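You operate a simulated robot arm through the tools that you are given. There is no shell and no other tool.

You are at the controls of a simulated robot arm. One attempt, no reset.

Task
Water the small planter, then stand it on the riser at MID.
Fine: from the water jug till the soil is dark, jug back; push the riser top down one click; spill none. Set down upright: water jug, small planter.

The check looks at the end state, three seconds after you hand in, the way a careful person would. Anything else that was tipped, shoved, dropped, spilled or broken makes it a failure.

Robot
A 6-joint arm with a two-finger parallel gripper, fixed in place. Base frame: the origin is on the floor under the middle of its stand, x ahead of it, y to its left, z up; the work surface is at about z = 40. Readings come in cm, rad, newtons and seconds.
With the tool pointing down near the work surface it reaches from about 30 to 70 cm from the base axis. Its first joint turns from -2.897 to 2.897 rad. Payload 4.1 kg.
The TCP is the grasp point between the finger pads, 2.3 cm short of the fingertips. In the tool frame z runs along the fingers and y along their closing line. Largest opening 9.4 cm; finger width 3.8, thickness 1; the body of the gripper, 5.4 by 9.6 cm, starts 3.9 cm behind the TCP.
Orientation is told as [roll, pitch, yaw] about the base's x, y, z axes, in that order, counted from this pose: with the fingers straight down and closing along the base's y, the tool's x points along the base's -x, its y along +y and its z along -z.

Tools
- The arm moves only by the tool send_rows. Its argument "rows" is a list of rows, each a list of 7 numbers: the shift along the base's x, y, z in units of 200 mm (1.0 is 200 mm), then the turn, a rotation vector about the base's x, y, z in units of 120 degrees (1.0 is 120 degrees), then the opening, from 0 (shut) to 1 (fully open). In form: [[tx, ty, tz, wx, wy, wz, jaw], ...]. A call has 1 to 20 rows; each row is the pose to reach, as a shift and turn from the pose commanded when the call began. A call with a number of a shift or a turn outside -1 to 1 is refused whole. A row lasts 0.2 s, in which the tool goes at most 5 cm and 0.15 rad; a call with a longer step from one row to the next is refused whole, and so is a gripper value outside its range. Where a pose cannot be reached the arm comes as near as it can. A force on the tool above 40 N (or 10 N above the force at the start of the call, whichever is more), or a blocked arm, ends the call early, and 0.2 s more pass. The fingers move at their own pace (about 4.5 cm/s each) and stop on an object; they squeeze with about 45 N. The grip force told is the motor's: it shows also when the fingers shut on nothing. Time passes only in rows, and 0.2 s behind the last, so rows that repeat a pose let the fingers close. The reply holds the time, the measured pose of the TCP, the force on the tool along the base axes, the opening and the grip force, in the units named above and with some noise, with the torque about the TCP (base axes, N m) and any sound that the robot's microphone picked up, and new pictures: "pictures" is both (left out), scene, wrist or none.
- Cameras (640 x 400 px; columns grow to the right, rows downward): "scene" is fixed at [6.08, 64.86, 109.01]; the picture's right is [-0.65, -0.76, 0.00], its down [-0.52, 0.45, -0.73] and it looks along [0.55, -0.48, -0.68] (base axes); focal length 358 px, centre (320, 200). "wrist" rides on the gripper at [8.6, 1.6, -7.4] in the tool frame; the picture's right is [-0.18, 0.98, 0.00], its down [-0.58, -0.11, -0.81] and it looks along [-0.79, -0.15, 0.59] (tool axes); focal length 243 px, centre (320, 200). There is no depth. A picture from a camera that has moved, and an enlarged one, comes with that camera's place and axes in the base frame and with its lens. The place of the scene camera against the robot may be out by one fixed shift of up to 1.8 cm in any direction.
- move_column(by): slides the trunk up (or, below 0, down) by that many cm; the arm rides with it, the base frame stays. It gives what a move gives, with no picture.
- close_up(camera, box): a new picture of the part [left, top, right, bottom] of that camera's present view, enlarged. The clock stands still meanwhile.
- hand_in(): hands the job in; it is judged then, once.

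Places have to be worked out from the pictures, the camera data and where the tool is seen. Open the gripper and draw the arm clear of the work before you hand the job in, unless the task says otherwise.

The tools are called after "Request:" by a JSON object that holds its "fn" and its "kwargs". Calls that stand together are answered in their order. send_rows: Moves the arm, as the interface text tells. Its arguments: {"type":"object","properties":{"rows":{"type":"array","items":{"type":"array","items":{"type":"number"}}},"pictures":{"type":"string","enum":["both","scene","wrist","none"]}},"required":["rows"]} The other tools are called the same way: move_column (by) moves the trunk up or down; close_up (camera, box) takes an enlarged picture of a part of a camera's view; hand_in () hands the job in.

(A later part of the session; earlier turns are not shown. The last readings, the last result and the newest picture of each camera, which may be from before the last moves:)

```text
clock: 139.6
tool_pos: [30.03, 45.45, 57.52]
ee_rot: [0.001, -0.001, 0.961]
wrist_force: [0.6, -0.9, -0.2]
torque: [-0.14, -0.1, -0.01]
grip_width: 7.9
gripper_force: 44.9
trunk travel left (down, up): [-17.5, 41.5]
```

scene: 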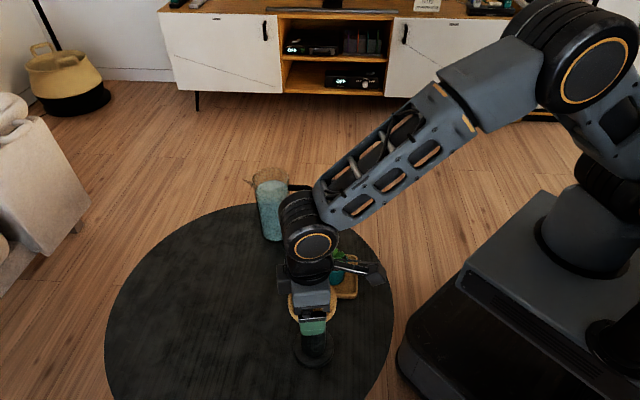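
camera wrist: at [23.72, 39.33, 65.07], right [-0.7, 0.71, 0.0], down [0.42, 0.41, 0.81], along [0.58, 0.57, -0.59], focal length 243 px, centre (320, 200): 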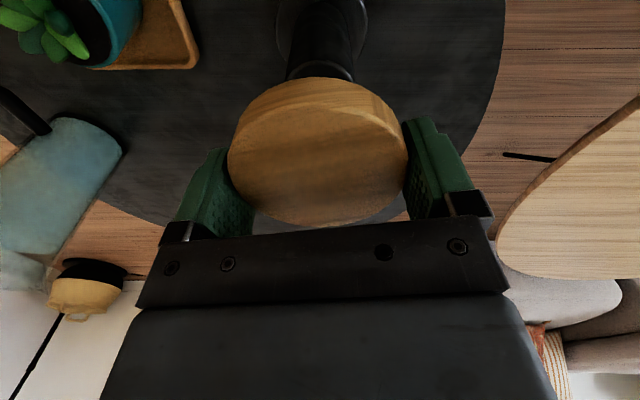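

I release the disc here and go look at the label.

Request:
{"fn": "send_rows", "kwargs": {"rows": [[0, 0, 0, 0, 0, 0, 0.86], [0, 0, 0, 0, 0, 0, 0.9], [0, 0, 0, 0, 0, 0, 1], [0, 0, 0, 0, 0, 0, 1], [0, 0, 0.04, 0, 0, 0, 1], [0, 0, 0.1, 0, 0, 0, 1], [0, 0, 0.2, 0, 0, 0, 1], [0, 0, 0.32, 0, 0, 0, 1], [0, 0, 0.45, 0, 0, 0, 1], [0, 0, 0.6, 0, 0, 0, 1], [0, 0, 0.75, 0, 0, 0, 1]], "pictures": "scene"}}

Request:
{"fn": "send_rows", "kwargs": {"rows": [[-0.06, -0.1, 0, 0, 0, 0.025, 1], [-0.13, -0.22, 0, 0, 0, 0.05, 1], [-0.2, -0.34, 0, 0, 0, 0.075, 1], [-0.27, -0.46, -0.06, 0, 0, 0.1, 1], [-0.34, -0.58, -0.15, 0, 0, 0.125, 1], [-0.405, -0.7, -0.28, 0, 0, 0.1375, 1], [-0.405, -0.7, -0.4, 0, 0, 0.1375, 1], [-0.405, -0.7, -0.4, 0, 0, 0.1375, 1]], "pictures": "wrist"}}

Request:
{"fn": "close_up", "kwargs": {"camera": "wrist", "box": [260, 100, 400, 240]}}

Request:
{"fn": "close_up", "kwargs": {"camera": "scene", "box": [270, 260, 370, 380]}}

```text
clock: 142.0
tool_pos: [30.03, 45.55, 72.66]
ee_rot: [0.0, -0.001, 0.962]
wrist_force: [0.5, 0.2, 0.0]
torque: [0.0, -0.01, 0.02]
grip_width: 9.42
gripper_force: 0.0
trunk travel left (down, up): [-17.5, 41.5]
```

scene: 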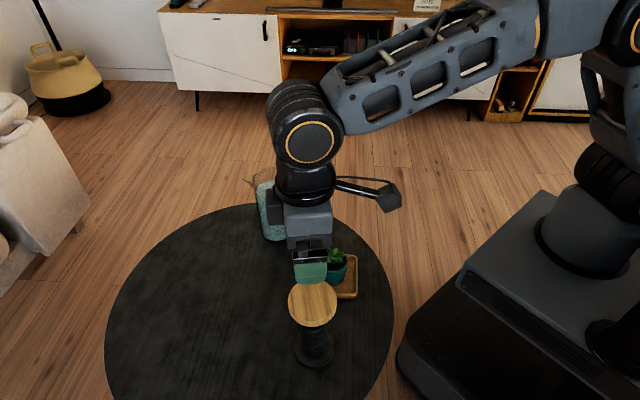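

```text
clock: 143.8
tool_pos: [21.94, 31.46, 64.67]
ee_rot: [-0.001, 0.001, 1.25]
wrist_force: [-0.8, 0.1, 0.5]
torque: [-0.01, -0.01, -0.01]
grip_width: 9.4
gripper_force: 0.1
trunk travel left (down, up): [-17.5, 41.5]
camera wrist: at [17.56, 23.76, 72.1], right [-0.87, 0.48, 0.0], down [0.29, 0.52, 0.81], along [0.39, 0.71, -0.59], focal length 243 px, centre (320, 200)
```

wrist: 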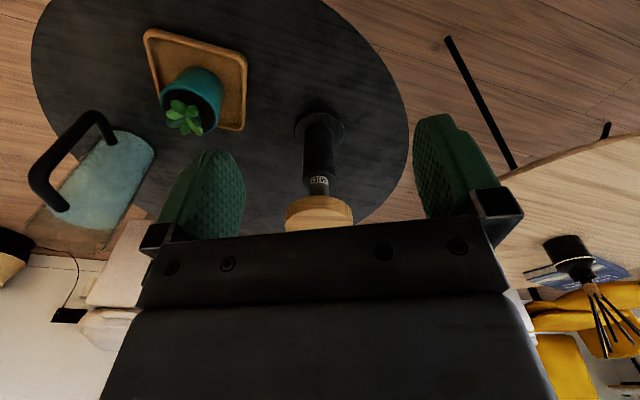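

```text
2.86 times, centred on (330, 170) of wrist
camera zoom: at [17.56, 23.76, 72.1], right [-0.87, 0.48, 0.0], down [0.29, 0.52, 0.81], along [0.39, 0.71, -0.59], focal length 693 px, centre (291, 286)
```

zoom: 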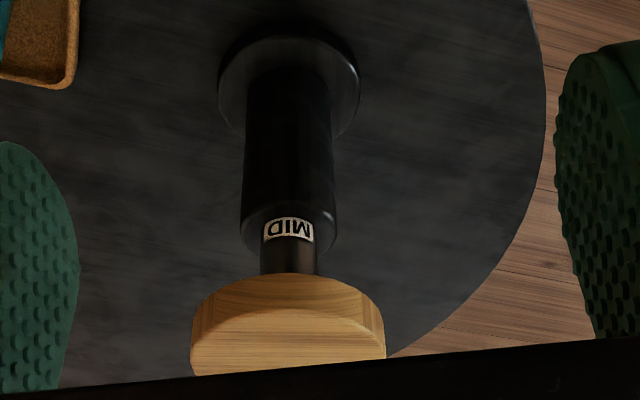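

```text
3.33 times, centred on (320, 320) of scene
camera zoom: at [6.08, 64.86, 109.01], right [-0.65, -0.76, 0.0], down [-0.52, 0.45, -0.73], along [0.55, -0.48, -0.68], focal length 1194 px, centre (320, -200)
```

zoom: 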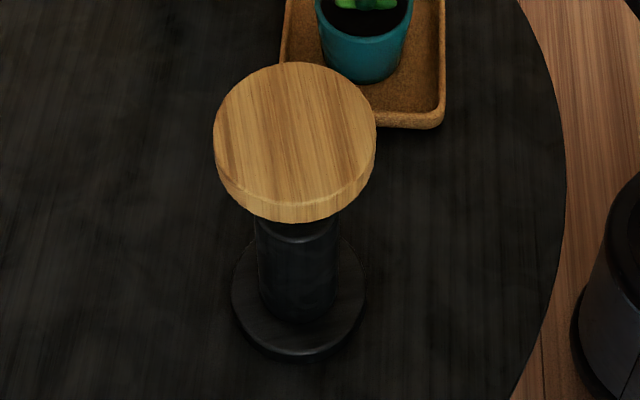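

The MID label is again fully visible right at the collar. I compare with the same close-up as right after the first push.

Request:
{"fn": "close_up", "kwargs": {"camera": "wrist", "box": [260, 100, 400, 220]}}

Request:
{"fn": "close_up", "kwargs": {"camera": "wrist", "box": [295, 150, 345, 200]}}

```text
3.33 times, centred on (330, 160) of wrist
camera zoom: at [17.56, 23.76, 72.1], right [-0.87, 0.48, 0.0], down [0.29, 0.52, 0.81], along [0.39, 0.71, -0.59], focal length 809 px, centre (287, 333)
```

zoom: 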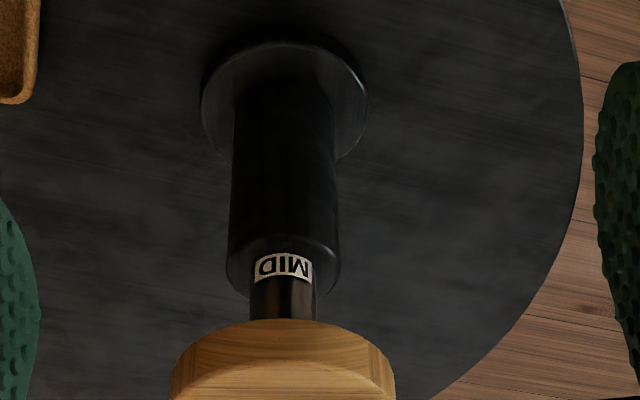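

```text
8.00 times, centred on (320, 175) of wrist
camera zoom: at [17.56, 23.76, 72.1], right [-0.87, 0.48, 0.0], down [0.29, 0.52, 0.81], along [0.39, 0.71, -0.59], focal length 1941 px, centre (320, 400)
```

zoom: 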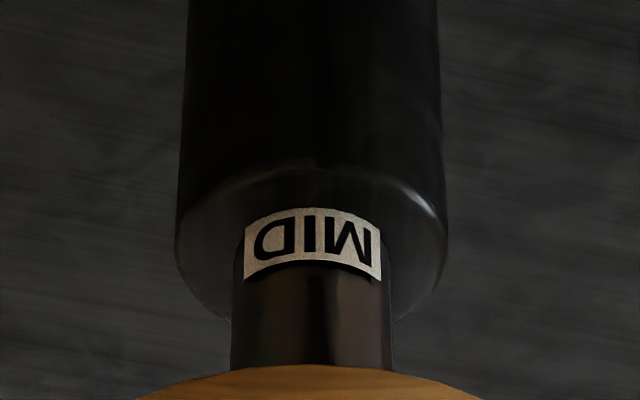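

The label shows the top is only about 0.15 cm below the exact stop. I regrip the disc at the same pose and pull it up another 0.2 cm so that it sits properly in its stop.

Request:
{"fn": "send_rows", "kwargs": {"rows": [[0, 0, 0.12, 0, 0, 0, 1], [0.065, 0.12, 0.25, 0, 0, -0.0125, 1], [0.135, 0.24, 0.34, 0, 0, -0.0375, 1], [0.205, 0.36, 0.4, 0, 0, -0.0625, 1], [0.275, 0.48, 0.4, 0, 0, -0.0875, 1], [0.345, 0.6, 0.4, 0, 0, -0.1125, 1], [0.405, 0.7, 0.4, 0, 0, -0.1375, 1], [0.405, 0.7, 0.4, 0, 0, -0.1375, 1]], "pictures": "none"}}

Request:
{"fn": "send_rows", "kwargs": {"rows": [[0, 0, -0.1, 0, 0, 0, 1], [0, 0, -0.22, 0, 0, 0, 1], [0, 0, -0.34, 0, 0, 0, 1], [0, 0, -0.45, 0, 0, 0, 1], [0, 0, -0.54, 0, 0, 0, 1], [0, 0, -0.6, 0, 0, 0, 1], [0, 0, -0.6, 0, 0, 0, 1]], "pictures": "wrist"}}

Request:
{"fn": "close_up", "kwargs": {"camera": "wrist", "box": [160, 0, 480, 240]}}

```text
clock: 145.6
tool_pos: [30.11, 45.43, 72.64]
ee_rot: [0.0, 0.001, 0.962]
wrist_force: [0.7, -0.1, 0.3]
torque: [-0.01, 0.01, -0.01]
grip_width: 9.4
gripper_force: 0.0
trunk travel left (down, up): [-17.5, 41.5]
```

```text
clock: 147.2
tool_pos: [30.0, 45.41, 60.66]
ee_rot: [-0.001, 0.001, 0.961]
wrist_force: [0.4, -0.5, 0.7]
torque: [-0.01, 0.02, -0.03]
grip_width: 9.42
gripper_force: 0.0
trunk travel left (down, up): [-17.5, 41.5]
camera wrist: at [23.69, 39.33, 68.08], right [-0.7, 0.71, 0.0], down [0.42, 0.41, 0.81], along [0.58, 0.57, -0.59], focal length 243 px, centre (320, 200)
```

wrist: 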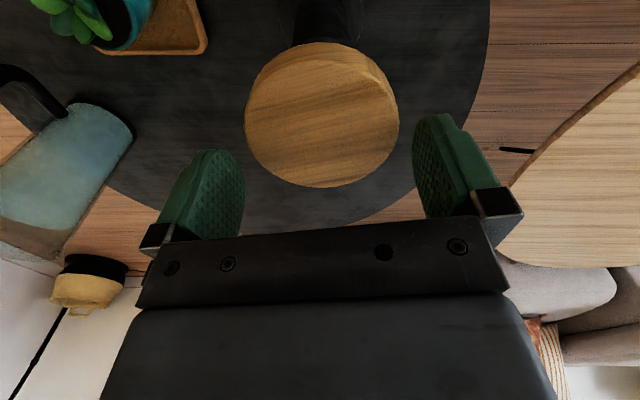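

```text
1.67 times, centred on (320, 120) of wrist
camera zoom: at [23.69, 39.33, 68.08], right [-0.7, 0.71, 0.0], down [0.42, 0.41, 0.81], along [0.58, 0.57, -0.59], focal length 404 px, centre (320, 333)
```

zoom: 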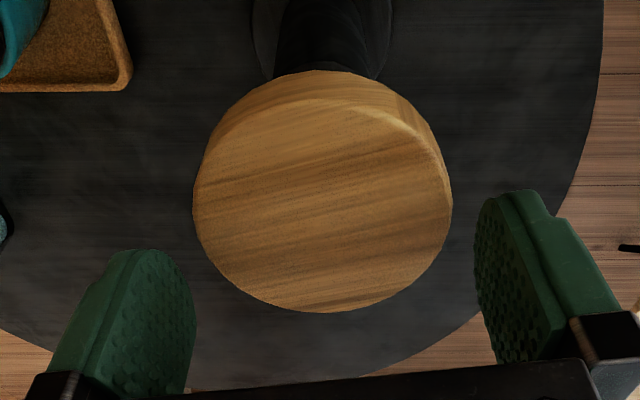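

Well centred. I go down the last 3 cm and grip the disc again.

Request:
{"fn": "send_rows", "kwargs": {"rows": [[0, 0, -0.03, 0, 0, 0, 1], [0, 0, -0.06, 0, 0, 0, 1], [0, 0, -0.09, 0, 0, 0, 1], [0, 0, -0.12, 0, 0, 0, 1], [0, 0, -0.145, 0, 0, 0, 1], [0, 0, -0.155, 0, 0, 0, 1], [0, 0, -0.155, 0, 0, 0, 0.95], [0, 0, -0.155, 0, 0, 0, 0.92], [0, 0, -0.155, 0, 0, 0, 0.89], [0, 0, -0.155, 0, 0, 0, 0.86], [0, 0, -0.155, 0, 0, 0, 0.82], [0, 0, -0.155, 0, 0, 0, 0.75], [0, 0, -0.155, 0, 0, 0, 0.75]], "pictures": "none"}}

```text
clock: 150.0
tool_pos: [29.92, 45.44, 57.6]
ee_rot: [0.0, -0.001, 0.961]
wrist_force: [-0.7, 1.4, 0.5]
torque: [0.08, 0.06, -0.02]
grip_width: 7.87
gripper_force: 44.9
trunk travel left (down, up): [-17.5, 41.5]
```

Request:
{"fn": "send_rows", "kwargs": {"rows": [[0, 0, 0.004, 0, 0, 0, 0.75], [0, 0, 0.008, 0, 0, 0, 0.75], [0, 0, 0.01, 0, 0, 0, 0.75], [0, 0, 0.01, 0, 0, 0, 0.75]], "pictures": "none"}}

```text
clock: 151.0
tool_pos: [30.07, 45.53, 57.88]
ee_rot: [0.0, -0.001, 0.96]
wrist_force: [0.6, -0.1, 0.0]
torque: [-0.03, -0.05, -0.02]
grip_width: 7.88
gripper_force: 44.8
trunk travel left (down, up): [-17.5, 41.5]
```

Pulled up 0.2 cm with no resistance. I release and check the label again.

Request:
{"fn": "send_rows", "kwargs": {"rows": [[0, 0, 0, 0, 0, 0, 0.86], [0, 0, 0, 0, 0, 0, 0.9], [0, 0, 0, 0, 0, 0, 1], [0, 0, 0, 0, 0, 0, 1], [0, 0, 0.04, 0, 0, 0, 1], [0, 0, 0.1, 0, 0, 0, 1], [0, 0, 0.2, 0, 0, 0, 1], [0, 0, 0.32, 0, 0, 0, 1], [0, 0, 0.45, 0, 0, 0, 1], [0, 0, 0.6, 0, 0, 0, 1], [0, 0, 0.74, 0, 0, 0, 1]], "pictures": "none"}}

Request:
{"fn": "send_rows", "kwargs": {"rows": [[-0.06, -0.1, 0, 0, 0, 0.025, 1], [-0.13, -0.22, 0, 0, 0, 0.05, 1], [-0.2, -0.34, 0, 0, 0, 0.075, 1], [-0.27, -0.46, -0.06, 0, 0, 0.1, 1], [-0.34, -0.58, -0.15, 0, 0, 0.125, 1], [-0.405, -0.7, -0.28, 0, 0, 0.1375, 1], [-0.405, -0.7, -0.4, 0, 0, 0.1375, 1], [-0.405, -0.7, -0.4, 0, 0, 0.1375, 1]], "pictures": "both"}}

Request:
{"fn": "close_up", "kwargs": {"camera": "wrist", "box": [260, 100, 400, 220]}}

Request:
{"fn": "close_up", "kwargs": {"camera": "wrist", "box": [295, 150, 345, 200]}}

```text
clock: 153.4
tool_pos: [29.94, 45.44, 72.6]
ee_rot: [0.0, 0.0, 0.961]
wrist_force: [0.0, 0.8, -0.5]
torque: [-0.03, -0.01, 0.02]
grip_width: 9.41
gripper_force: 0.0
trunk travel left (down, up): [-17.5, 41.5]
```

```text
clock: 155.2
tool_pos: [21.87, 31.49, 64.59]
ee_rot: [0.001, 0.0, 1.249]
wrist_force: [-0.3, 0.2, 1.0]
torque: [-0.01, 0.03, 0.01]
grip_width: 9.4
gripper_force: 0.0
trunk travel left (down, up): [-17.5, 41.5]
camera wrist: at [17.59, 23.86, 72.07], right [-0.87, 0.48, 0.0], down [0.29, 0.52, 0.81], along [0.39, 0.71, -0.59], focal length 243 px, centre (320, 200)
```

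scene: 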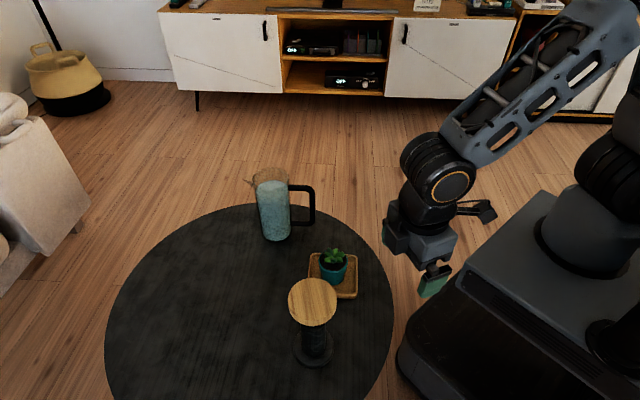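
wrist: 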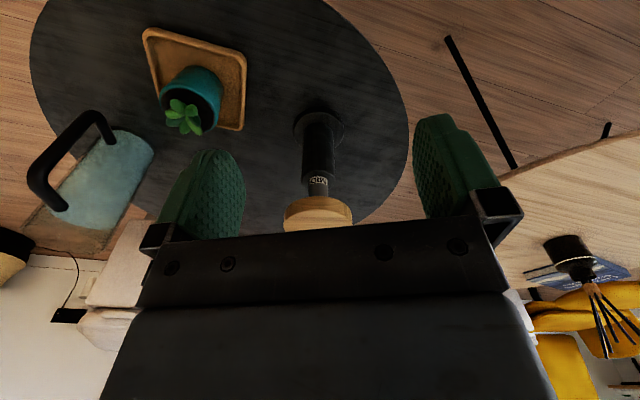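

```text
3.33 times, centred on (330, 160) of wrist
camera zoom: at [17.59, 23.86, 72.07], right [-0.87, 0.48, 0.0], down [0.29, 0.52, 0.81], along [0.39, 0.71, -0.59], focal length 809 px, centre (287, 333)
```

zoom: 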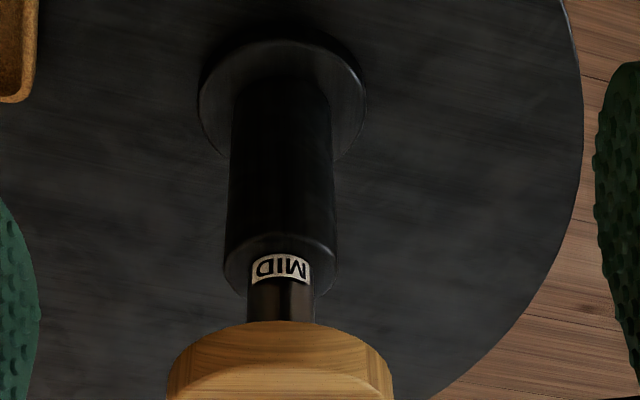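

```text
8.00 times, centred on (320, 175) of wrist
camera zoom: at [17.59, 23.86, 72.07], right [-0.87, 0.48, 0.0], down [0.29, 0.52, 0.81], along [0.39, 0.71, -0.59], focal length 1941 px, centre (320, 400)
```

zoom: 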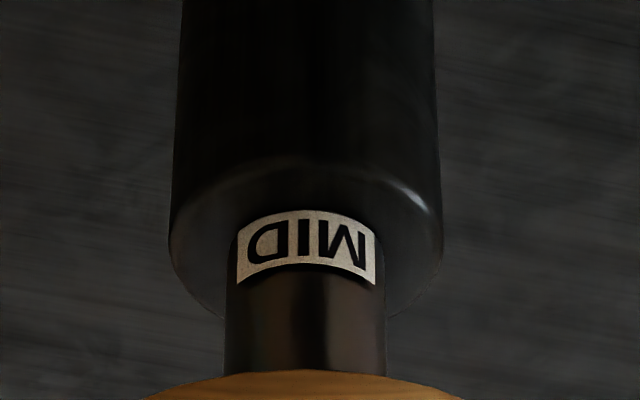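

The whole MID label now sits evenly at the collar, so the top is at its stop. I return to the planter for the gentler placement.

Request:
{"fn": "send_rows", "kwargs": {"rows": [[0.1, 0, 0, 0, 0, -0.025, 1], [0.25, -0.005, 0, 0, 0, -0.05, 1], [0.4, -0.01, 0, 0, 0, -0.075, 1], [0.55, -0.012, 0, 0, 0, -0.1, 1], [0.7, -0.015, -0.02, 0, 0, -0.12, 1], [0.82, -0.018, -0.06, 0, 0, -0.1375, 1], [0.883, -0.0195, -0.1, 0, 0, -0.1375, 1], [0.883, -0.0195, -0.1, 0, 0, -0.1375, 1]], "pictures": "none"}}

Request:
{"fn": "send_rows", "kwargs": {"rows": [[0, 0, -0.1, 0, 0, 0, 1], [0, 0, -0.2, 0, 0, 0, 1], [0, 0, -0.3, 0, 0, 0, 1], [0, 0, -0.4, 0, 0, 0, 1], [0, 0, -0.5, 0, 0, 0, 1], [0, 0, -0.58, 0, 0, 0, 1], [0, 0, -0.6, 0, 0, 0, 1], [0, 0, -0.6, 0, 0, 0, 1]], "pictures": "both"}}

Request:
{"fn": "close_up", "kwargs": {"camera": "wrist", "box": [160, 0, 480, 240]}}

```text
clock: 157.0
tool_pos: [39.6, 31.03, 62.53]
ee_rot: [0.002, 0.0, 0.962]
wrist_force: [0.3, -1.0, 0.3]
torque: [-0.01, 0.0, 0.0]
grip_width: 9.41
gripper_force: 0.1
trunk travel left (down, up): [-17.5, 41.5]
```

```text
clock: 158.8
tool_pos: [39.66, 31.09, 50.6]
ee_rot: [-0.001, 0.0, 0.963]
wrist_force: [0.2, -0.9, 1.2]
torque: [-0.03, -0.01, -0.02]
grip_width: 9.4
gripper_force: 0.1
trunk travel left (down, up): [-17.5, 41.5]
camera wrist: at [33.24, 24.97, 58.04], right [-0.7, 0.71, 0.0], down [0.42, 0.41, 0.81], along [0.58, 0.57, -0.59], focal length 243 px, centre (320, 200)
```

scene: 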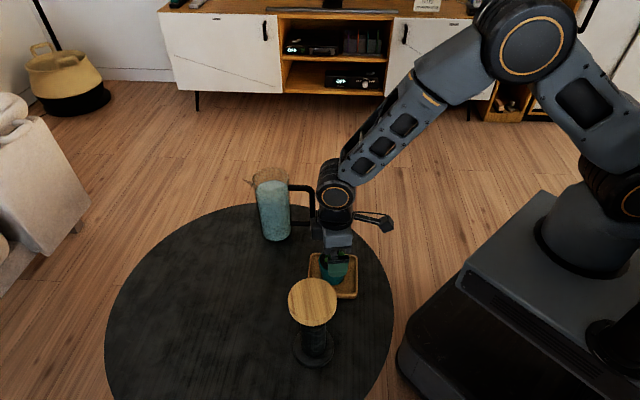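
wrist: 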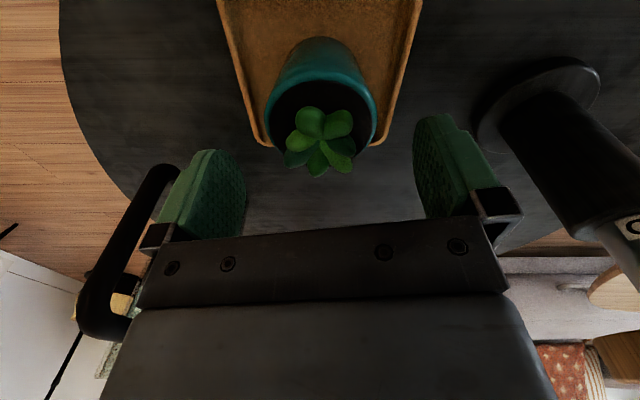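

```text
1.67 times, centred on (320, 120) of wrist
camera zoom: at [33.24, 24.97, 58.04], right [-0.7, 0.71, 0.0], down [0.42, 0.41, 0.81], along [0.58, 0.57, -0.59], focal length 404 px, centre (320, 333)
```

zoom: 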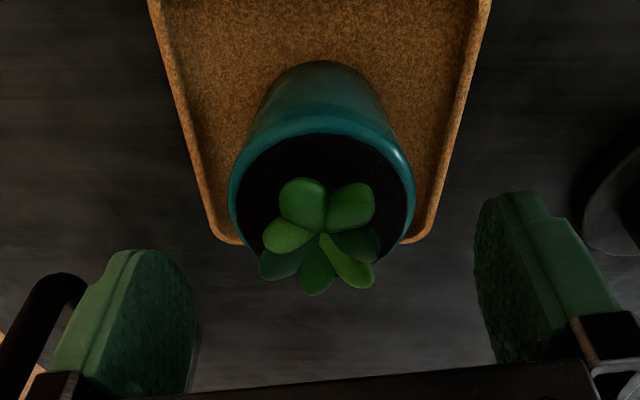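

Centred on the planter. I descend to the same grip height and close.

Request:
{"fn": "send_rows", "kwargs": {"rows": [[0, 0, -0.04, 0, 0, 0, 1], [0, 0, -0.08, 0, 0, 0, 1], [0, 0, -0.12, 0, 0, 0, 1], [0, 0, -0.16, 0, 0, 0, 1], [0, 0, -0.2, 0, 0, 0, 1], [0, 0, -0.23, 0, 0, 0, 1], [0, 0, -0.248, 0, 0, 0, 1], [0, 0, -0.248, 0, 0, 0, 1]], "pictures": "none"}}

Request:
{"fn": "send_rows", "kwargs": {"rows": [[0, 0, 0, 0, 0, 0, 0.85], [0, 0, 0, 0, 0, 0, 0.75], [0, 0, 0, 0, 0, 0, 0.65], [0, 0, 0, 0, 0, 0, 0.4], [0, 0, 0, 0, 0, 0, 0], [0, 0, 0, 0, 0, 0, 0], [0, 0, 0, 0, 0, 0, 0]], "pictures": "wrist"}}

Request:
{"fn": "close_up", "kwargs": {"camera": "wrist", "box": [200, 70, 440, 230]}}

```text
clock: 160.6
tool_pos: [39.64, 31.18, 45.54]
ee_rot: [0.0, 0.001, 0.961]
wrist_force: [0.0, -0.1, -0.6]
torque: [0.0, 0.01, -0.02]
grip_width: 9.39
gripper_force: 0.0
trunk travel left (down, up): [-17.5, 41.5]
```

```text
clock: 162.2
tool_pos: [39.58, 31.11, 45.54]
ee_rot: [0.0, 0.0, 0.963]
wrist_force: [-0.3, 0.4, -0.2]
torque: [0.0, 0.0, 0.02]
grip_width: 6.37
gripper_force: 45.1
trunk travel left (down, up): [-17.5, 41.5]
camera wrist: at [33.24, 24.96, 53.06], right [-0.7, 0.71, 0.0], down [0.42, 0.41, 0.81], along [0.58, 0.57, -0.59], focal length 243 px, centre (320, 200)
```

wrist: 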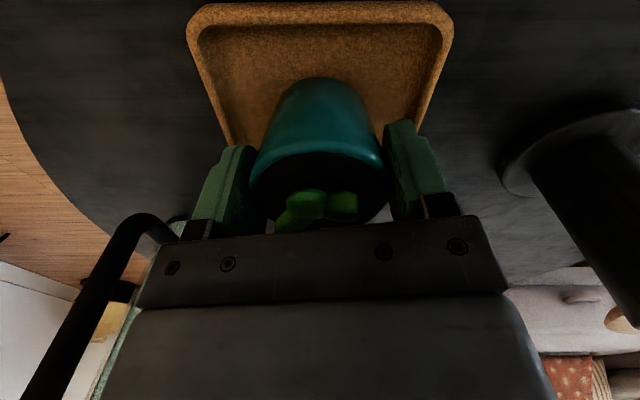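

```text
2.50 times, centred on (320, 150) of wrist
camera zoom: at [33.24, 24.96, 53.06], right [-0.7, 0.71, 0.0], down [0.42, 0.41, 0.81], along [0.58, 0.57, -0.59], focal length 606 px, centre (320, 325)
```

zoom: 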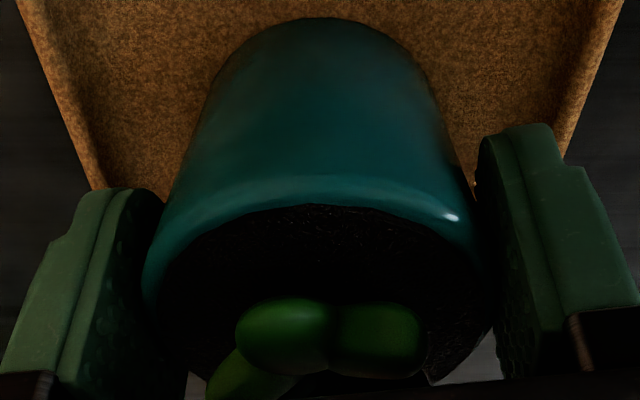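

Gripped. I lift slowly at first and check that it holds.

Request:
{"fn": "send_rows", "kwargs": {"rows": [[0, 0, 0.005, 0, 0, 0, 0], [0, 0, 0.01, 0, 0, 0, 0], [0, 0, 0.018, 0, 0, 0, 0], [0, 0, 0.03, 0, 0, 0, 0], [0, 0, 0.045, 0, 0, 0, 0], [0, 0, 0.06, 0, 0, 0, 0], [0, 0, 0.07, 0, 0, 0, 0], [0, 0, 0.07, 0, 0, 0, 0]], "pictures": "wrist"}}

Request:
{"fn": "close_up", "kwargs": {"camera": "wrist", "box": [200, 70, 440, 230]}}

```text
clock: 164.0
tool_pos: [39.51, 31.09, 47.08]
ee_rot: [0.001, 0.003, 0.962]
wrist_force: [-0.1, 0.2, -1.5]
torque: [0.01, 0.0, 0.0]
grip_width: 6.34
gripper_force: 45.1
trunk travel left (down, up): [-17.5, 41.5]
camera wrist: at [33.24, 24.95, 54.46], right [-0.7, 0.71, 0.0], down [0.42, 0.42, 0.81], along [0.57, 0.56, -0.59], focal length 243 px, centre (320, 200)
```

wrist: 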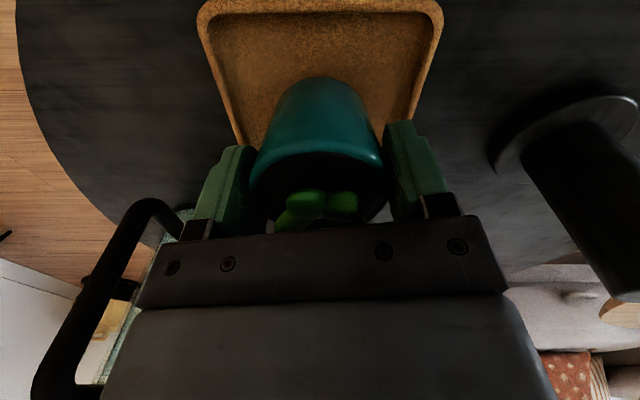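

```text
2.50 times, centred on (320, 150) of wrist
camera zoom: at [33.24, 24.95, 54.46], right [-0.7, 0.71, 0.0], down [0.42, 0.42, 0.81], along [0.57, 0.56, -0.59], focal length 606 px, centre (320, 325)
```

zoom: 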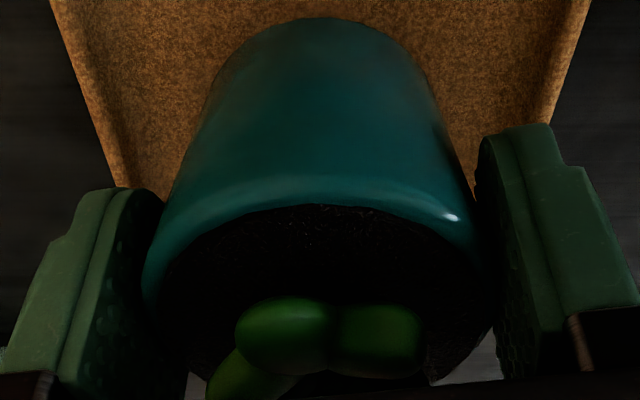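

The pot holds. I raise it all the way in one smooth motion, then carry it over the riser.

Request:
{"fn": "send_rows", "kwargs": {"rows": [[0, 0, 0.01, 0, 0, 0, 0], [0, 0, 0.03, 0, 0, 0, 0], [0, 0, 0.06, 0, 0, 0, 0], [0, 0, 0.1, 0, 0, 0, 0], [0, 0, 0.16, 0, 0, 0, 0], [0, 0, 0.22, 0, 0, 0, 0], [0, 0, 0.28, 0, 0, 0, 0], [0, 0, 0.34, 0, 0, 0, 0], [0, 0, 0.4, 0, 0, 0, 0], [0, 0, 0.46, 0, 0, 0, 0], [0, 0, 0.52, 0, 0, 0, 0], [0, 0, 0.58, 0, 0, 0, 0], [0, 0, 0.64, 0, 0, 0, 0], [0, 0, 0.7, 0, 0, 0, 0], [0, 0, 0.76, 0, 0, 0, 0], [0, 0, 0.82, 0, 0, 0, 0], [0, 0, 0.88, 0, 0, 0, 0], [0, 0, 0.94, 0, 0, 0, 0], [0, 0, 0.98, 0, 0, 0, 0], [0, 0, 1.0, 0, 0, 0, 0]], "pictures": "none"}}

Request:
{"fn": "send_rows", "kwargs": {"rows": [[-0.008, 0.012, 0, 0, 0, 0, 0], [-0.022, 0.033, 0, 0, 0, 0, 0], [-0.044, 0.066, 0, 0, 0, 0, 0], [-0.075, 0.112, 0, 0, 0, 0, 0], [-0.11, 0.165, 0, 0, 0, 0, 0], [-0.15, 0.225, 0, 0, 0, 0, 0], [-0.19, 0.285, 0, 0, 0, 0, 0], [-0.23, 0.345, 0, 0, 0, 0, 0], [-0.27, 0.405, 0, 0, 0, 0, 0], [-0.31, 0.465, 0, 0, 0, 0, 0], [-0.35, 0.525, 0, 0, 0, 0, 0], [-0.39, 0.585, 0, 0, 0, 0, 0], [-0.425, 0.638, 0, 0, 0, 0, 0], [-0.453, 0.68, 0, 0, 0, 0, 0], [-0.47, 0.706, 0, 0, 0, 0, 0], [-0.478, 0.718, 0, 0, 0, 0, 0], [-0.478, 0.718, 0, 0, 0, 0, 0]], "pictures": "both"}}

Request:
{"fn": "close_up", "kwargs": {"camera": "wrist", "box": [200, 0, 440, 230]}}

Request:
{"fn": "close_up", "kwargs": {"camera": "scene", "box": [270, 240, 360, 340]}}

```text
clock: 168.2
tool_pos: [39.57, 31.1, 67.03]
ee_rot: [0.001, 0.0, 0.961]
wrist_force: [0.3, 0.2, -2.5]
torque: [0.02, -0.01, 0.02]
grip_width: 6.36
gripper_force: 44.8
trunk travel left (down, up): [-17.5, 41.5]
```

```text
clock: 171.8
tool_pos: [30.04, 45.51, 66.91]
ee_rot: [0.0, 0.0, 0.962]
wrist_force: [0.3, 0.7, -2.4]
torque: [-0.01, -0.06, 0.01]
grip_width: 6.35
gripper_force: 45.4
trunk travel left (down, up): [-17.5, 41.5]
camera wrist: at [23.66, 39.31, 74.45], right [-0.7, 0.71, 0.0], down [0.42, 0.42, 0.81], along [0.57, 0.56, -0.59], focal length 243 px, centre (320, 200)
```

scene: 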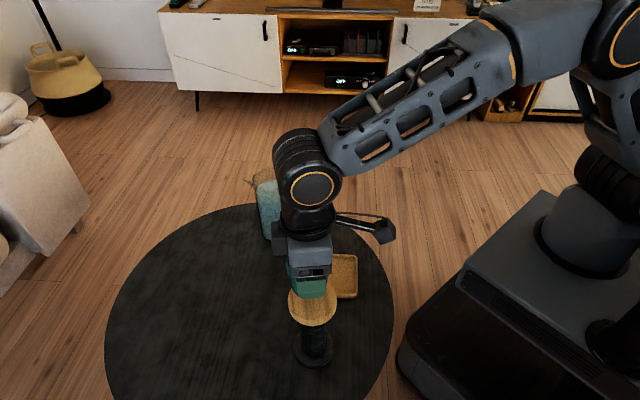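
wrist: 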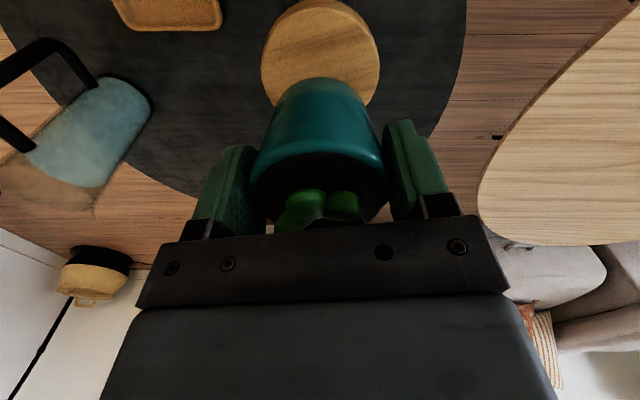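

```text
1.74 times, centred on (320, 115) of wrist
camera zoom: at [23.66, 39.31, 74.45], right [-0.7, 0.71, 0.0], down [0.42, 0.42, 0.81], along [0.57, 0.56, -0.59], focal length 422 px, centre (320, 348)
```

zoom: 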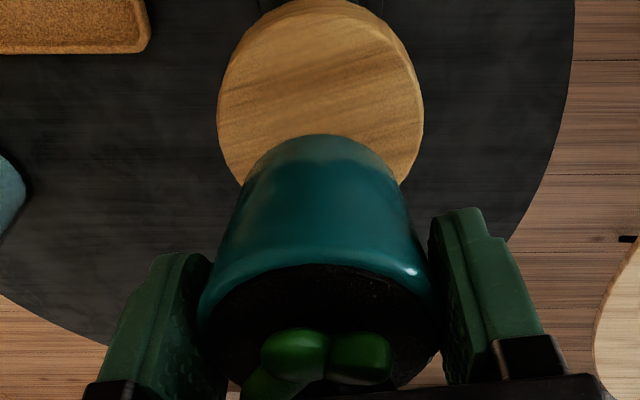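

```text
4.00 times, centred on (315, 290) of scene
camera zoom: at [6.08, 64.86, 109.01], right [-0.65, -0.76, 0.0], down [-0.52, 0.45, -0.73], along [0.55, -0.48, -0.68], focal length 1433 px, centre (340, -160)
```

zoom: 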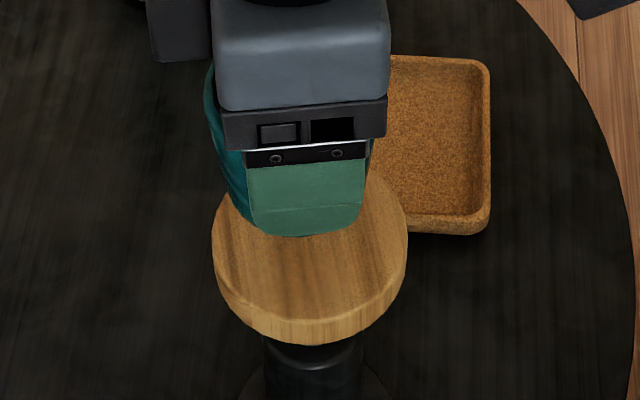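

The pot is centred above the disc, the riser at MID. I lower to just above the known contact height.

Request:
{"fn": "send_rows", "kwargs": {"rows": [[0, 0, -0.015, 0, 0, 0, 0], [0, 0, -0.04, 0, 0, 0, 0], [0, 0, -0.07, 0, 0, 0, 0], [0, 0, -0.1, 0, 0, 0, 0], [0, 0, -0.125, 0, 0, 0, 0], [0, 0, -0.145, 0, 0, 0, 0], [0, 0, -0.158, 0, 0, 0, 0], [0, 0, -0.165, 0, 0, 0, 0], [0, 0, -0.165, 0, 0, 0, 0]], "pictures": "none"}}

```text
clock: 173.8
tool_pos: [29.87, 45.39, 63.69]
ee_rot: [0.0, 0.0, 0.961]
wrist_force: [-0.1, -0.1, -2.0]
torque: [0.0, 0.0, -0.01]
grip_width: 6.36
gripper_force: 44.7
trunk travel left (down, up): [-17.5, 41.5]
```

Free hanging at z≈63.65 (−2.0 to −2.5 N). I lower by 2 mm.

Request:
{"fn": "send_rows", "kwargs": {"rows": [[0, 0, -0.005, 0, 0, 0, 0], [0, 0, -0.01, 0, 0, 0, 0], [0, 0, -0.01, 0, 0, 0, 0]], "pictures": "none"}}

```text
clock: 174.6
tool_pos: [30.06, 45.47, 63.49]
ee_rot: [0.0, -0.001, 0.962]
wrist_force: [-0.1, -0.4, -2.1]
torque: [-0.02, 0.02, -0.01]
grip_width: 6.33
gripper_force: 45.4
trunk travel left (down, up): [-17.5, 41.5]
```

Still free. One more millimetre.

Request:
{"fn": "send_rows", "kwargs": {"rows": [[0, 0, -0.003, 0, 0, 0, 0], [0, 0, -0.006, 0, 0, 0, 0], [0, 0, -0.006, 0, 0, 0, 0]], "pictures": "none"}}

```text
clock: 175.4
tool_pos: [29.96, 45.5, 63.37]
ee_rot: [0.0, -0.001, 0.962]
wrist_force: [-0.7, 0.2, -3.6]
torque: [-0.02, -0.01, -0.01]
grip_width: 6.33
gripper_force: 45.3
trunk travel left (down, up): [-17.5, 41.5]
```

Request:
{"fn": "send_rows", "kwargs": {"rows": [[0, 0, -0.0025, 0, 0, 0, 0], [0, 0, -0.005, 0, 0, 0, 0], [0, 0, -0.005, 0, 0, 0, 0]], "pictures": "none"}}

```text
clock: 176.2
tool_pos: [30.01, 45.47, 63.28]
ee_rot: [-0.001, -0.001, 0.962]
wrist_force: [-0.1, 0.0, -2.7]
torque: [0.04, 0.04, 0.03]
grip_width: 6.33
gripper_force: 45.3
trunk travel left (down, up): [-17.5, 41.5]
```

Request:
{"fn": "send_rows", "kwargs": {"rows": [[0, 0, -0.0025, 0, 0, 0, 0], [0, 0, -0.004, 0, 0, 0, 0], [0, 0, -0.004, 0, 0, 0, 0]], "pictures": "none"}}

```text
clock: 177.0
tool_pos: [30.02, 45.44, 63.19]
ee_rot: [0.0, 0.0, 0.961]
wrist_force: [0.3, -0.4, -3.0]
torque: [0.01, 0.04, -0.03]
grip_width: 6.35
gripper_force: 44.5
trunk travel left (down, up): [-17.5, 41.5]
```

Request:
{"fn": "send_rows", "kwargs": {"rows": [[0, 0, -0.002, 0, 0, 0, 0], [0, 0, -0.004, 0, 0, 0, 0], [0, 0, -0.004, 0, 0, 0, 0]], "pictures": "wrist"}}

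Request:
{"fn": "close_up", "kwargs": {"camera": "wrist", "box": [240, 0, 400, 140]}}

Request:
{"fn": "close_up", "kwargs": {"camera": "scene", "box": [270, 240, 360, 340]}}

```text
clock: 177.8
tool_pos: [30.0, 45.38, 63.15]
ee_rot: [0.0, 0.0, 0.963]
wrist_force: [-0.2, 0.0, -2.8]
torque: [-0.01, -0.04, 0.0]
grip_width: 6.33
gripper_force: 45.3
trunk travel left (down, up): [-17.5, 41.5]
camera wrist: at [23.71, 39.31, 70.59], right [-0.7, 0.71, 0.0], down [0.42, 0.41, 0.81], along [0.58, 0.57, -0.59], focal length 243 px, centre (320, 200)
```

wrist: 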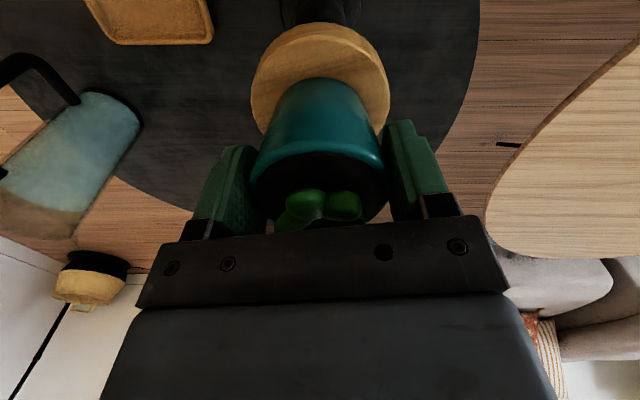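

```text
2.86 times, centred on (320, 70) of wrist
camera zoom: at [23.71, 39.31, 70.59], right [-0.7, 0.71, 0.0], down [0.42, 0.41, 0.81], along [0.58, 0.57, -0.59], focal length 693 px, centre (320, 571)
```

zoom: 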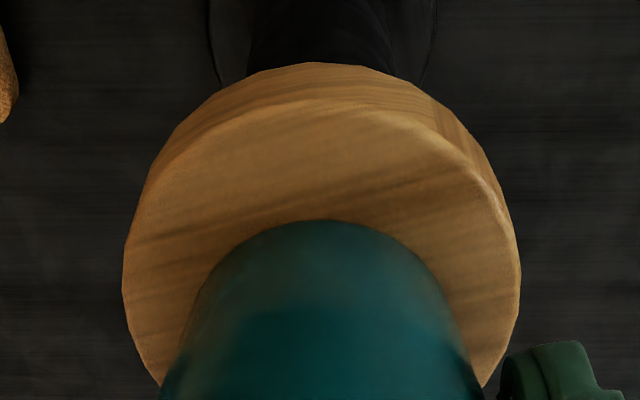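

```text
4.00 times, centred on (315, 290) of scene
camera zoom: at [6.08, 64.86, 109.01], right [-0.65, -0.76, 0.0], down [-0.52, 0.45, -0.73], along [0.55, -0.48, -0.68], focal length 1433 px, centre (340, -160)
```

zoom: 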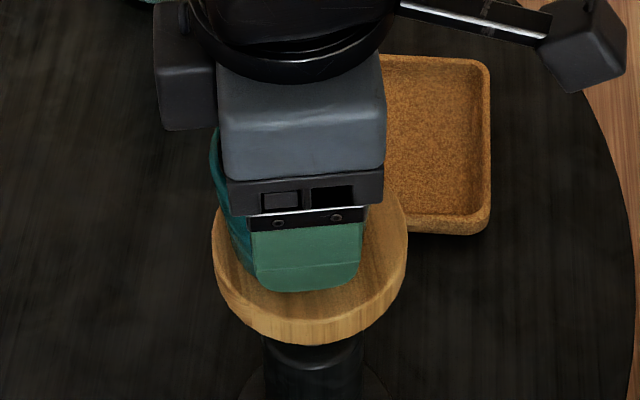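

The disc has not moved; the base is almost touching. Another 0.8 mm.

Request:
{"fn": "send_rows", "kwargs": {"rows": [[0, 0, -0.002, 0, 0, 0, 0], [0, 0, -0.004, 0, 0, 0, 0], [0, 0, -0.004, 0, 0, 0, 0]], "pictures": "none"}}

```text
clock: 178.6
tool_pos: [30.11, 45.48, 63.06]
ee_rot: [0.0, 0.0, 0.961]
wrist_force: [0.4, -0.2, 0.7]
torque: [-0.03, -0.05, -0.01]
grip_width: 6.34
gripper_force: 44.4
trunk travel left (down, up): [-17.5, 41.5]
```

Contact: the force went from −2.8 to +0.7 N, so the riser now carries the pot. I open the fingers gently.

Request:
{"fn": "send_rows", "kwargs": {"rows": [[0, 0, 0, 0, 0, 0, 0.68], [0, 0, 0, 0, 0, 0, 0.72], [0, 0, 0, 0, 0, 0, 0.8], [0, 0, 0, 0, 0, 0, 0.9], [0, 0, 0, 0, 0, 0, 1], [0, 0, 0, 0, 0, 0, 1]], "pictures": "both"}}

Request:
{"fn": "close_up", "kwargs": {"camera": "scene", "box": [270, 240, 360, 340]}}

Request:
{"fn": "close_up", "kwargs": {"camera": "wrist", "box": [200, 0, 440, 230]}}

```text
clock: 180.0
tool_pos: [29.92, 45.43, 63.04]
ee_rot: [0.001, -0.002, 0.962]
wrist_force: [-0.3, 0.5, 0.3]
torque: [0.0, 0.03, 0.0]
grip_width: 9.39
gripper_force: 0.0
trunk travel left (down, up): [-17.5, 41.5]
camera wrist: at [23.69, 39.31, 70.51], right [-0.7, 0.71, 0.0], down [0.42, 0.41, 0.81], along [0.58, 0.57, -0.59], focal length 243 px, centre (320, 200)
```

scene: 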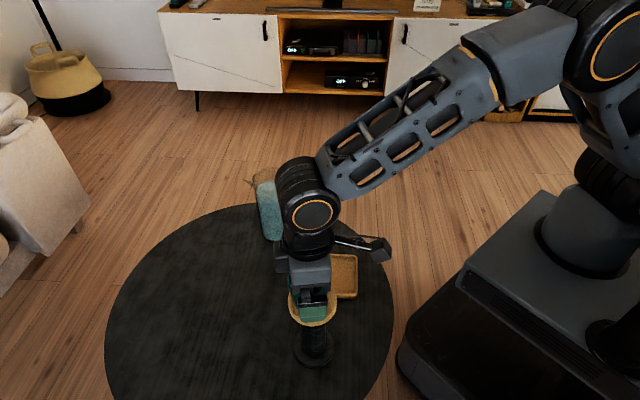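
wrist: 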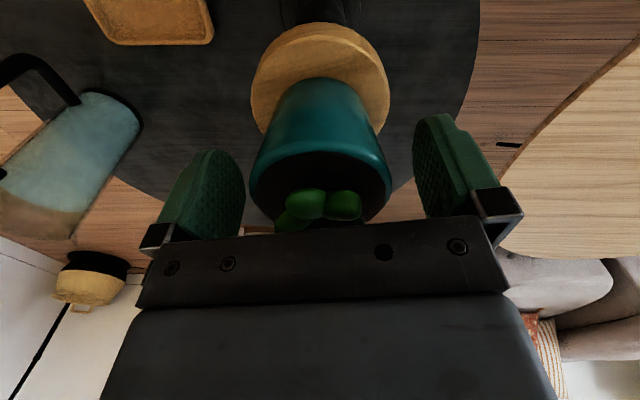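

```text
4.00 times, centred on (315, 290) of scene
camera zoom: at [6.08, 64.86, 109.01], right [-0.65, -0.76, 0.0], down [-0.52, 0.45, -0.73], along [0.55, -0.48, -0.68], focal length 1433 px, centre (340, -160)
```

zoom: 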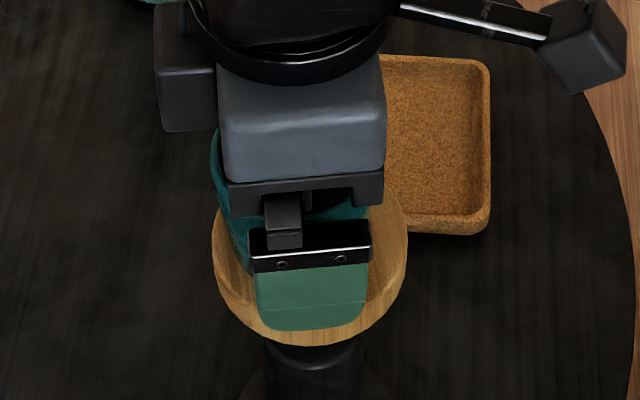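

```text
1.74 times, centred on (320, 115) of wrist
camera zoom: at [23.69, 39.31, 70.51], right [-0.7, 0.71, 0.0], down [0.42, 0.41, 0.81], along [0.58, 0.57, -0.59], focal length 422 px, centre (320, 348)
```

zoom: 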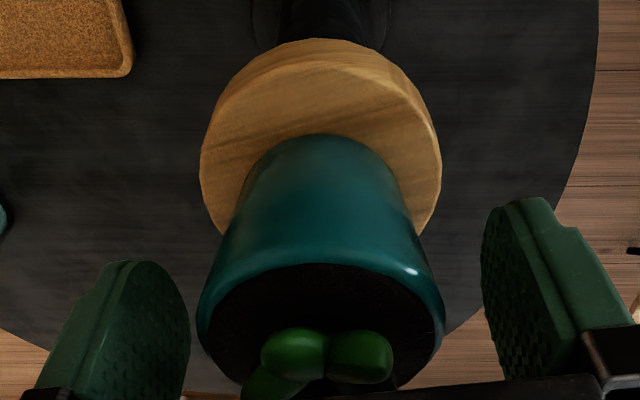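

The pot stands on the disc and the disc has not sunk. I raise the open hand straight up.

Request:
{"fn": "send_rows", "kwargs": {"rows": [[0, 0, 0.02, 0, 0, 0, 1], [0, 0, 0.06, 0, 0, 0, 1], [0, 0, 0.11, 0, 0, 0, 1], [0, 0, 0.17, 0, 0, 0, 1], [0, 0, 0.24, 0, 0, 0, 1], [0, 0, 0.33, 0, 0, 0, 1], [0, 0, 0.43, 0, 0, 0, 1], [0, 0, 0.55, 0, 0, 0, 1], [0, 0, 0.68, 0, 0, 0, 1], [0, 0, 0.75, 0, 0, 0, 1]], "pictures": "both"}}

Request:
{"fn": "close_up", "kwargs": {"camera": "scene", "box": [260, 230, 370, 370]}}

```text
clock: 182.2
tool_pos: [30.07, 45.47, 78.05]
ee_rot: [0.0, 0.0, 0.961]
wrist_force: [0.4, 0.5, 0.2]
torque: [-0.04, 0.01, -0.01]
grip_width: 9.39
gripper_force: 0.1
trunk travel left (down, up): [-17.5, 41.5]
camera wrist: at [23.76, 39.32, 85.51], right [-0.7, 0.71, 0.0], down [0.42, 0.41, 0.81], along [0.58, 0.57, -0.59], focal length 243 px, centre (320, 200)
```

scene: 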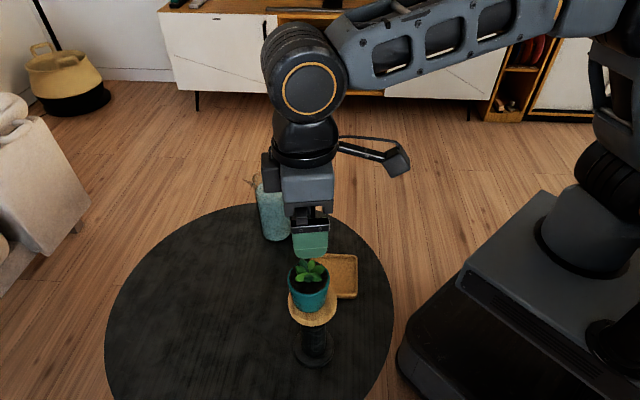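
wrist: 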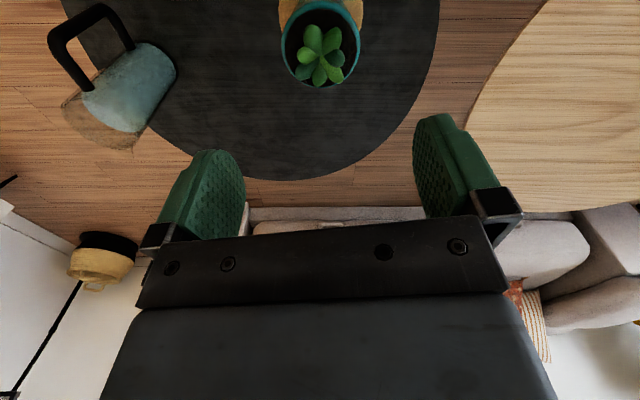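

```text
2.86 times, centred on (315, 300) of scene
camera zoom: at [6.08, 64.86, 109.01], right [-0.65, -0.76, 0.0], down [-0.52, 0.45, -0.73], along [0.55, -0.48, -0.68], focal length 1024 px, centre (334, -86)
```

zoom: 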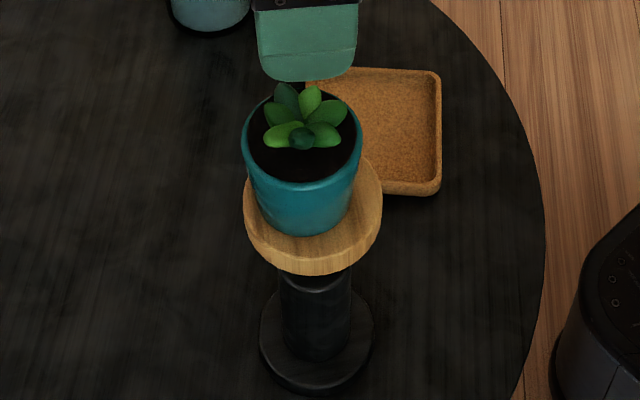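

The planter stands upright on the riser. I back away to the label-viewing pose for a final check of MID.

Request:
{"fn": "send_rows", "kwargs": {"rows": [[-0.06, -0.1, 0, 0, 0, 0.025, 1], [-0.13, -0.22, 0, 0, 0, 0.05, 1], [-0.2, -0.34, 0, 0, 0, 0.075, 1], [-0.27, -0.46, 0, 0, 0, 0.1, 1], [-0.34, -0.58, -0.06, 0, 0, 0.125, 1], [-0.405, -0.7, -0.18, 0, 0, 0.1375, 1], [-0.405, -0.7, -0.35, 0, 0, 0.1375, 1], [-0.405, -0.7, -0.52, 0, 0, 0.1375, 1], [-0.405, -0.7, -0.67, 0, 0, 0.1375, 1], [-0.405, -0.7, -0.67, 0, 0, 0.1375, 1]], "pictures": "both"}}

Request:
{"fn": "close_up", "kwargs": {"camera": "wrist", "box": [260, 100, 400, 220]}}

Request:
{"fn": "close_up", "kwargs": {"camera": "scene", "box": [220, 150, 400, 380]}}

```text
clock: 184.4
tool_pos: [21.92, 31.22, 64.68]
ee_rot: [0.0, 0.0, 1.249]
wrist_force: [0.4, 0.4, -0.2]
torque: [0.03, 0.01, 0.0]
grip_width: 9.4
gripper_force: 0.0
trunk travel left (down, up): [-17.5, 41.5]
camera wrist: at [17.54, 23.65, 72.18], right [-0.87, 0.48, 0.0], down [0.29, 0.52, 0.81], along [0.39, 0.71, -0.59], focal length 243 px, centre (320, 200)
```

scene: 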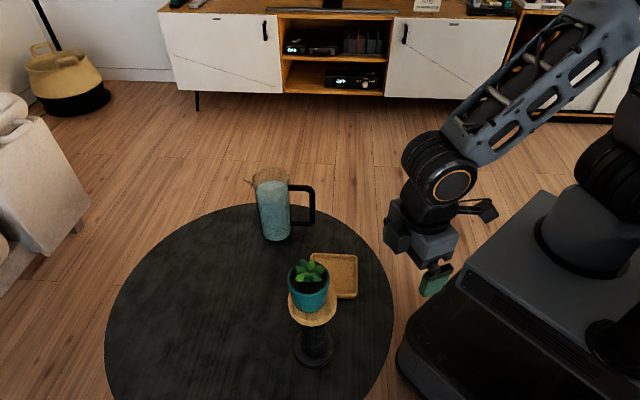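
wrist: 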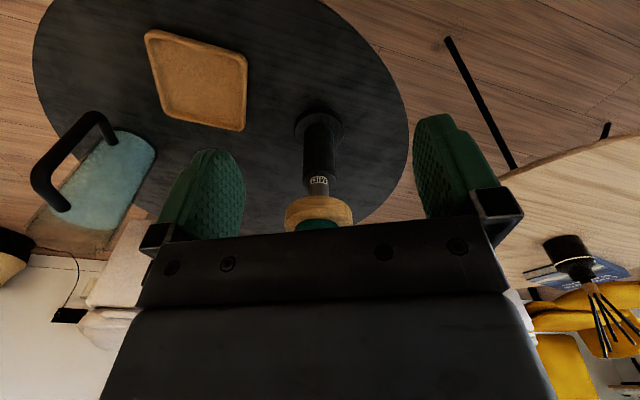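

```text
3.33 times, centred on (330, 160) of wrist
camera zoom: at [17.54, 23.65, 72.18], right [-0.87, 0.48, 0.0], down [0.29, 0.52, 0.81], along [0.39, 0.71, -0.59], focal length 809 px, centre (287, 333)
```

zoom: 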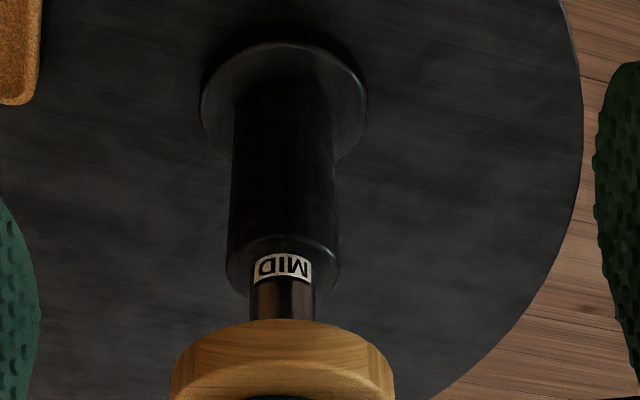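

```text
1.74 times, centred on (310, 265) of scene
camera zoom: at [6.08, 64.86, 109.01], right [-0.65, -0.76, 0.0], down [-0.52, 0.45, -0.73], along [0.55, -0.48, -0.68], focal length 623 px, centre (337, 87)
```

zoom: 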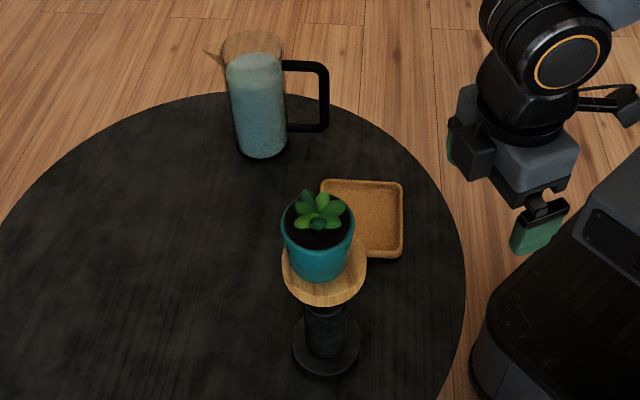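

MID is still shown with the pot's weight on it. I wait a few seconds to be sure nothing creeps.

Request:
{"fn": "close_up", "kwargs": {"camera": "wrist", "box": [295, 150, 345, 200]}}

Request:
{"fn": "send_rows", "kwargs": {"rows": [[0, 0, 0, 0, 0, 0, 1], [0, 0, 0, 0, 0, 0, 1], [0, 0, 0, 0, 0, 0, 1], [0, 0, 0, 0, 0, 0, 1], [0, 0, 0, 0, 0, 0, 1], [0, 0, 0, 0, 0, 0, 1], [0, 0, 0, 0, 0, 0, 1], [0, 0, 0, 0, 0, 0, 1], [0, 0, 0, 0, 0, 0, 1], [0, 0, 0, 0, 0, 0, 1], [0, 0, 0, 0, 0, 0, 1], [0, 0, 0, 0, 0, 0, 1], [0, 0, 0, 0, 0, 0, 1], [0, 0, 0, 0, 0, 0, 1], [0, 0, 0, 0, 0, 0, 1]], "pictures": "none"}}

Request:
{"fn": "close_up", "kwargs": {"camera": "wrist", "box": [295, 150, 345, 200]}}

```text
8.00 times, centred on (320, 175) of wrist
camera zoom: at [17.54, 23.65, 72.18], right [-0.87, 0.48, 0.0], down [0.29, 0.52, 0.81], along [0.39, 0.71, -0.59], focal length 1941 px, centre (320, 400)
```

zoom: 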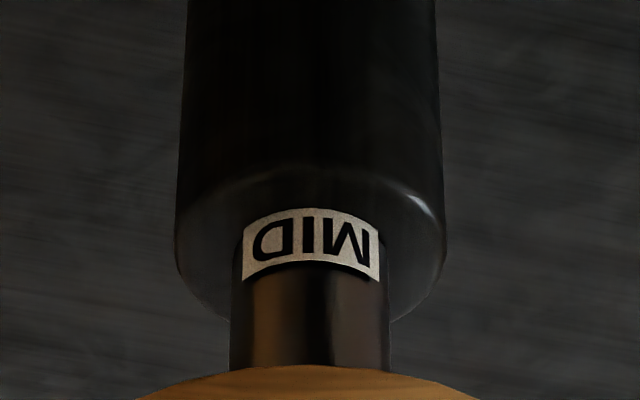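

```text
clock: 187.6
tool_pos: [21.92, 31.38, 64.72]
ee_rot: [-0.001, 0.0, 1.249]
wrist_force: [-0.2, 0.1, 0.1]
torque: [-0.05, -0.01, 0.02]
grip_width: 9.41
gripper_force: 0.1
trunk travel left (down, up): [-17.5, 41.5]
```

```text
8.00 times, centred on (320, 175) of wrist
camera zoom: at [17.54, 23.66, 72.22], right [-0.87, 0.48, 0.0], down [0.29, 0.52, 0.81], along [0.39, 0.71, -0.59], focal length 1941 px, centre (320, 400)
```

zoom: 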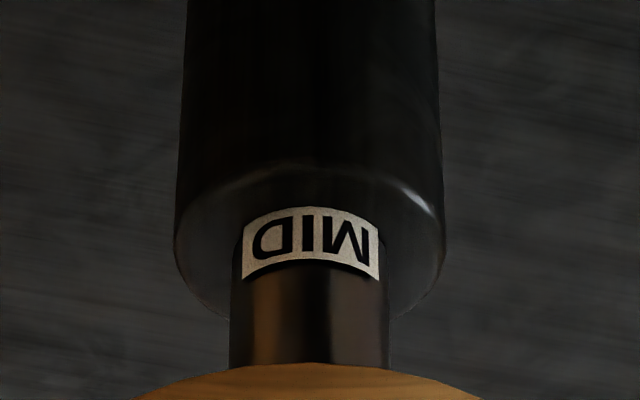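

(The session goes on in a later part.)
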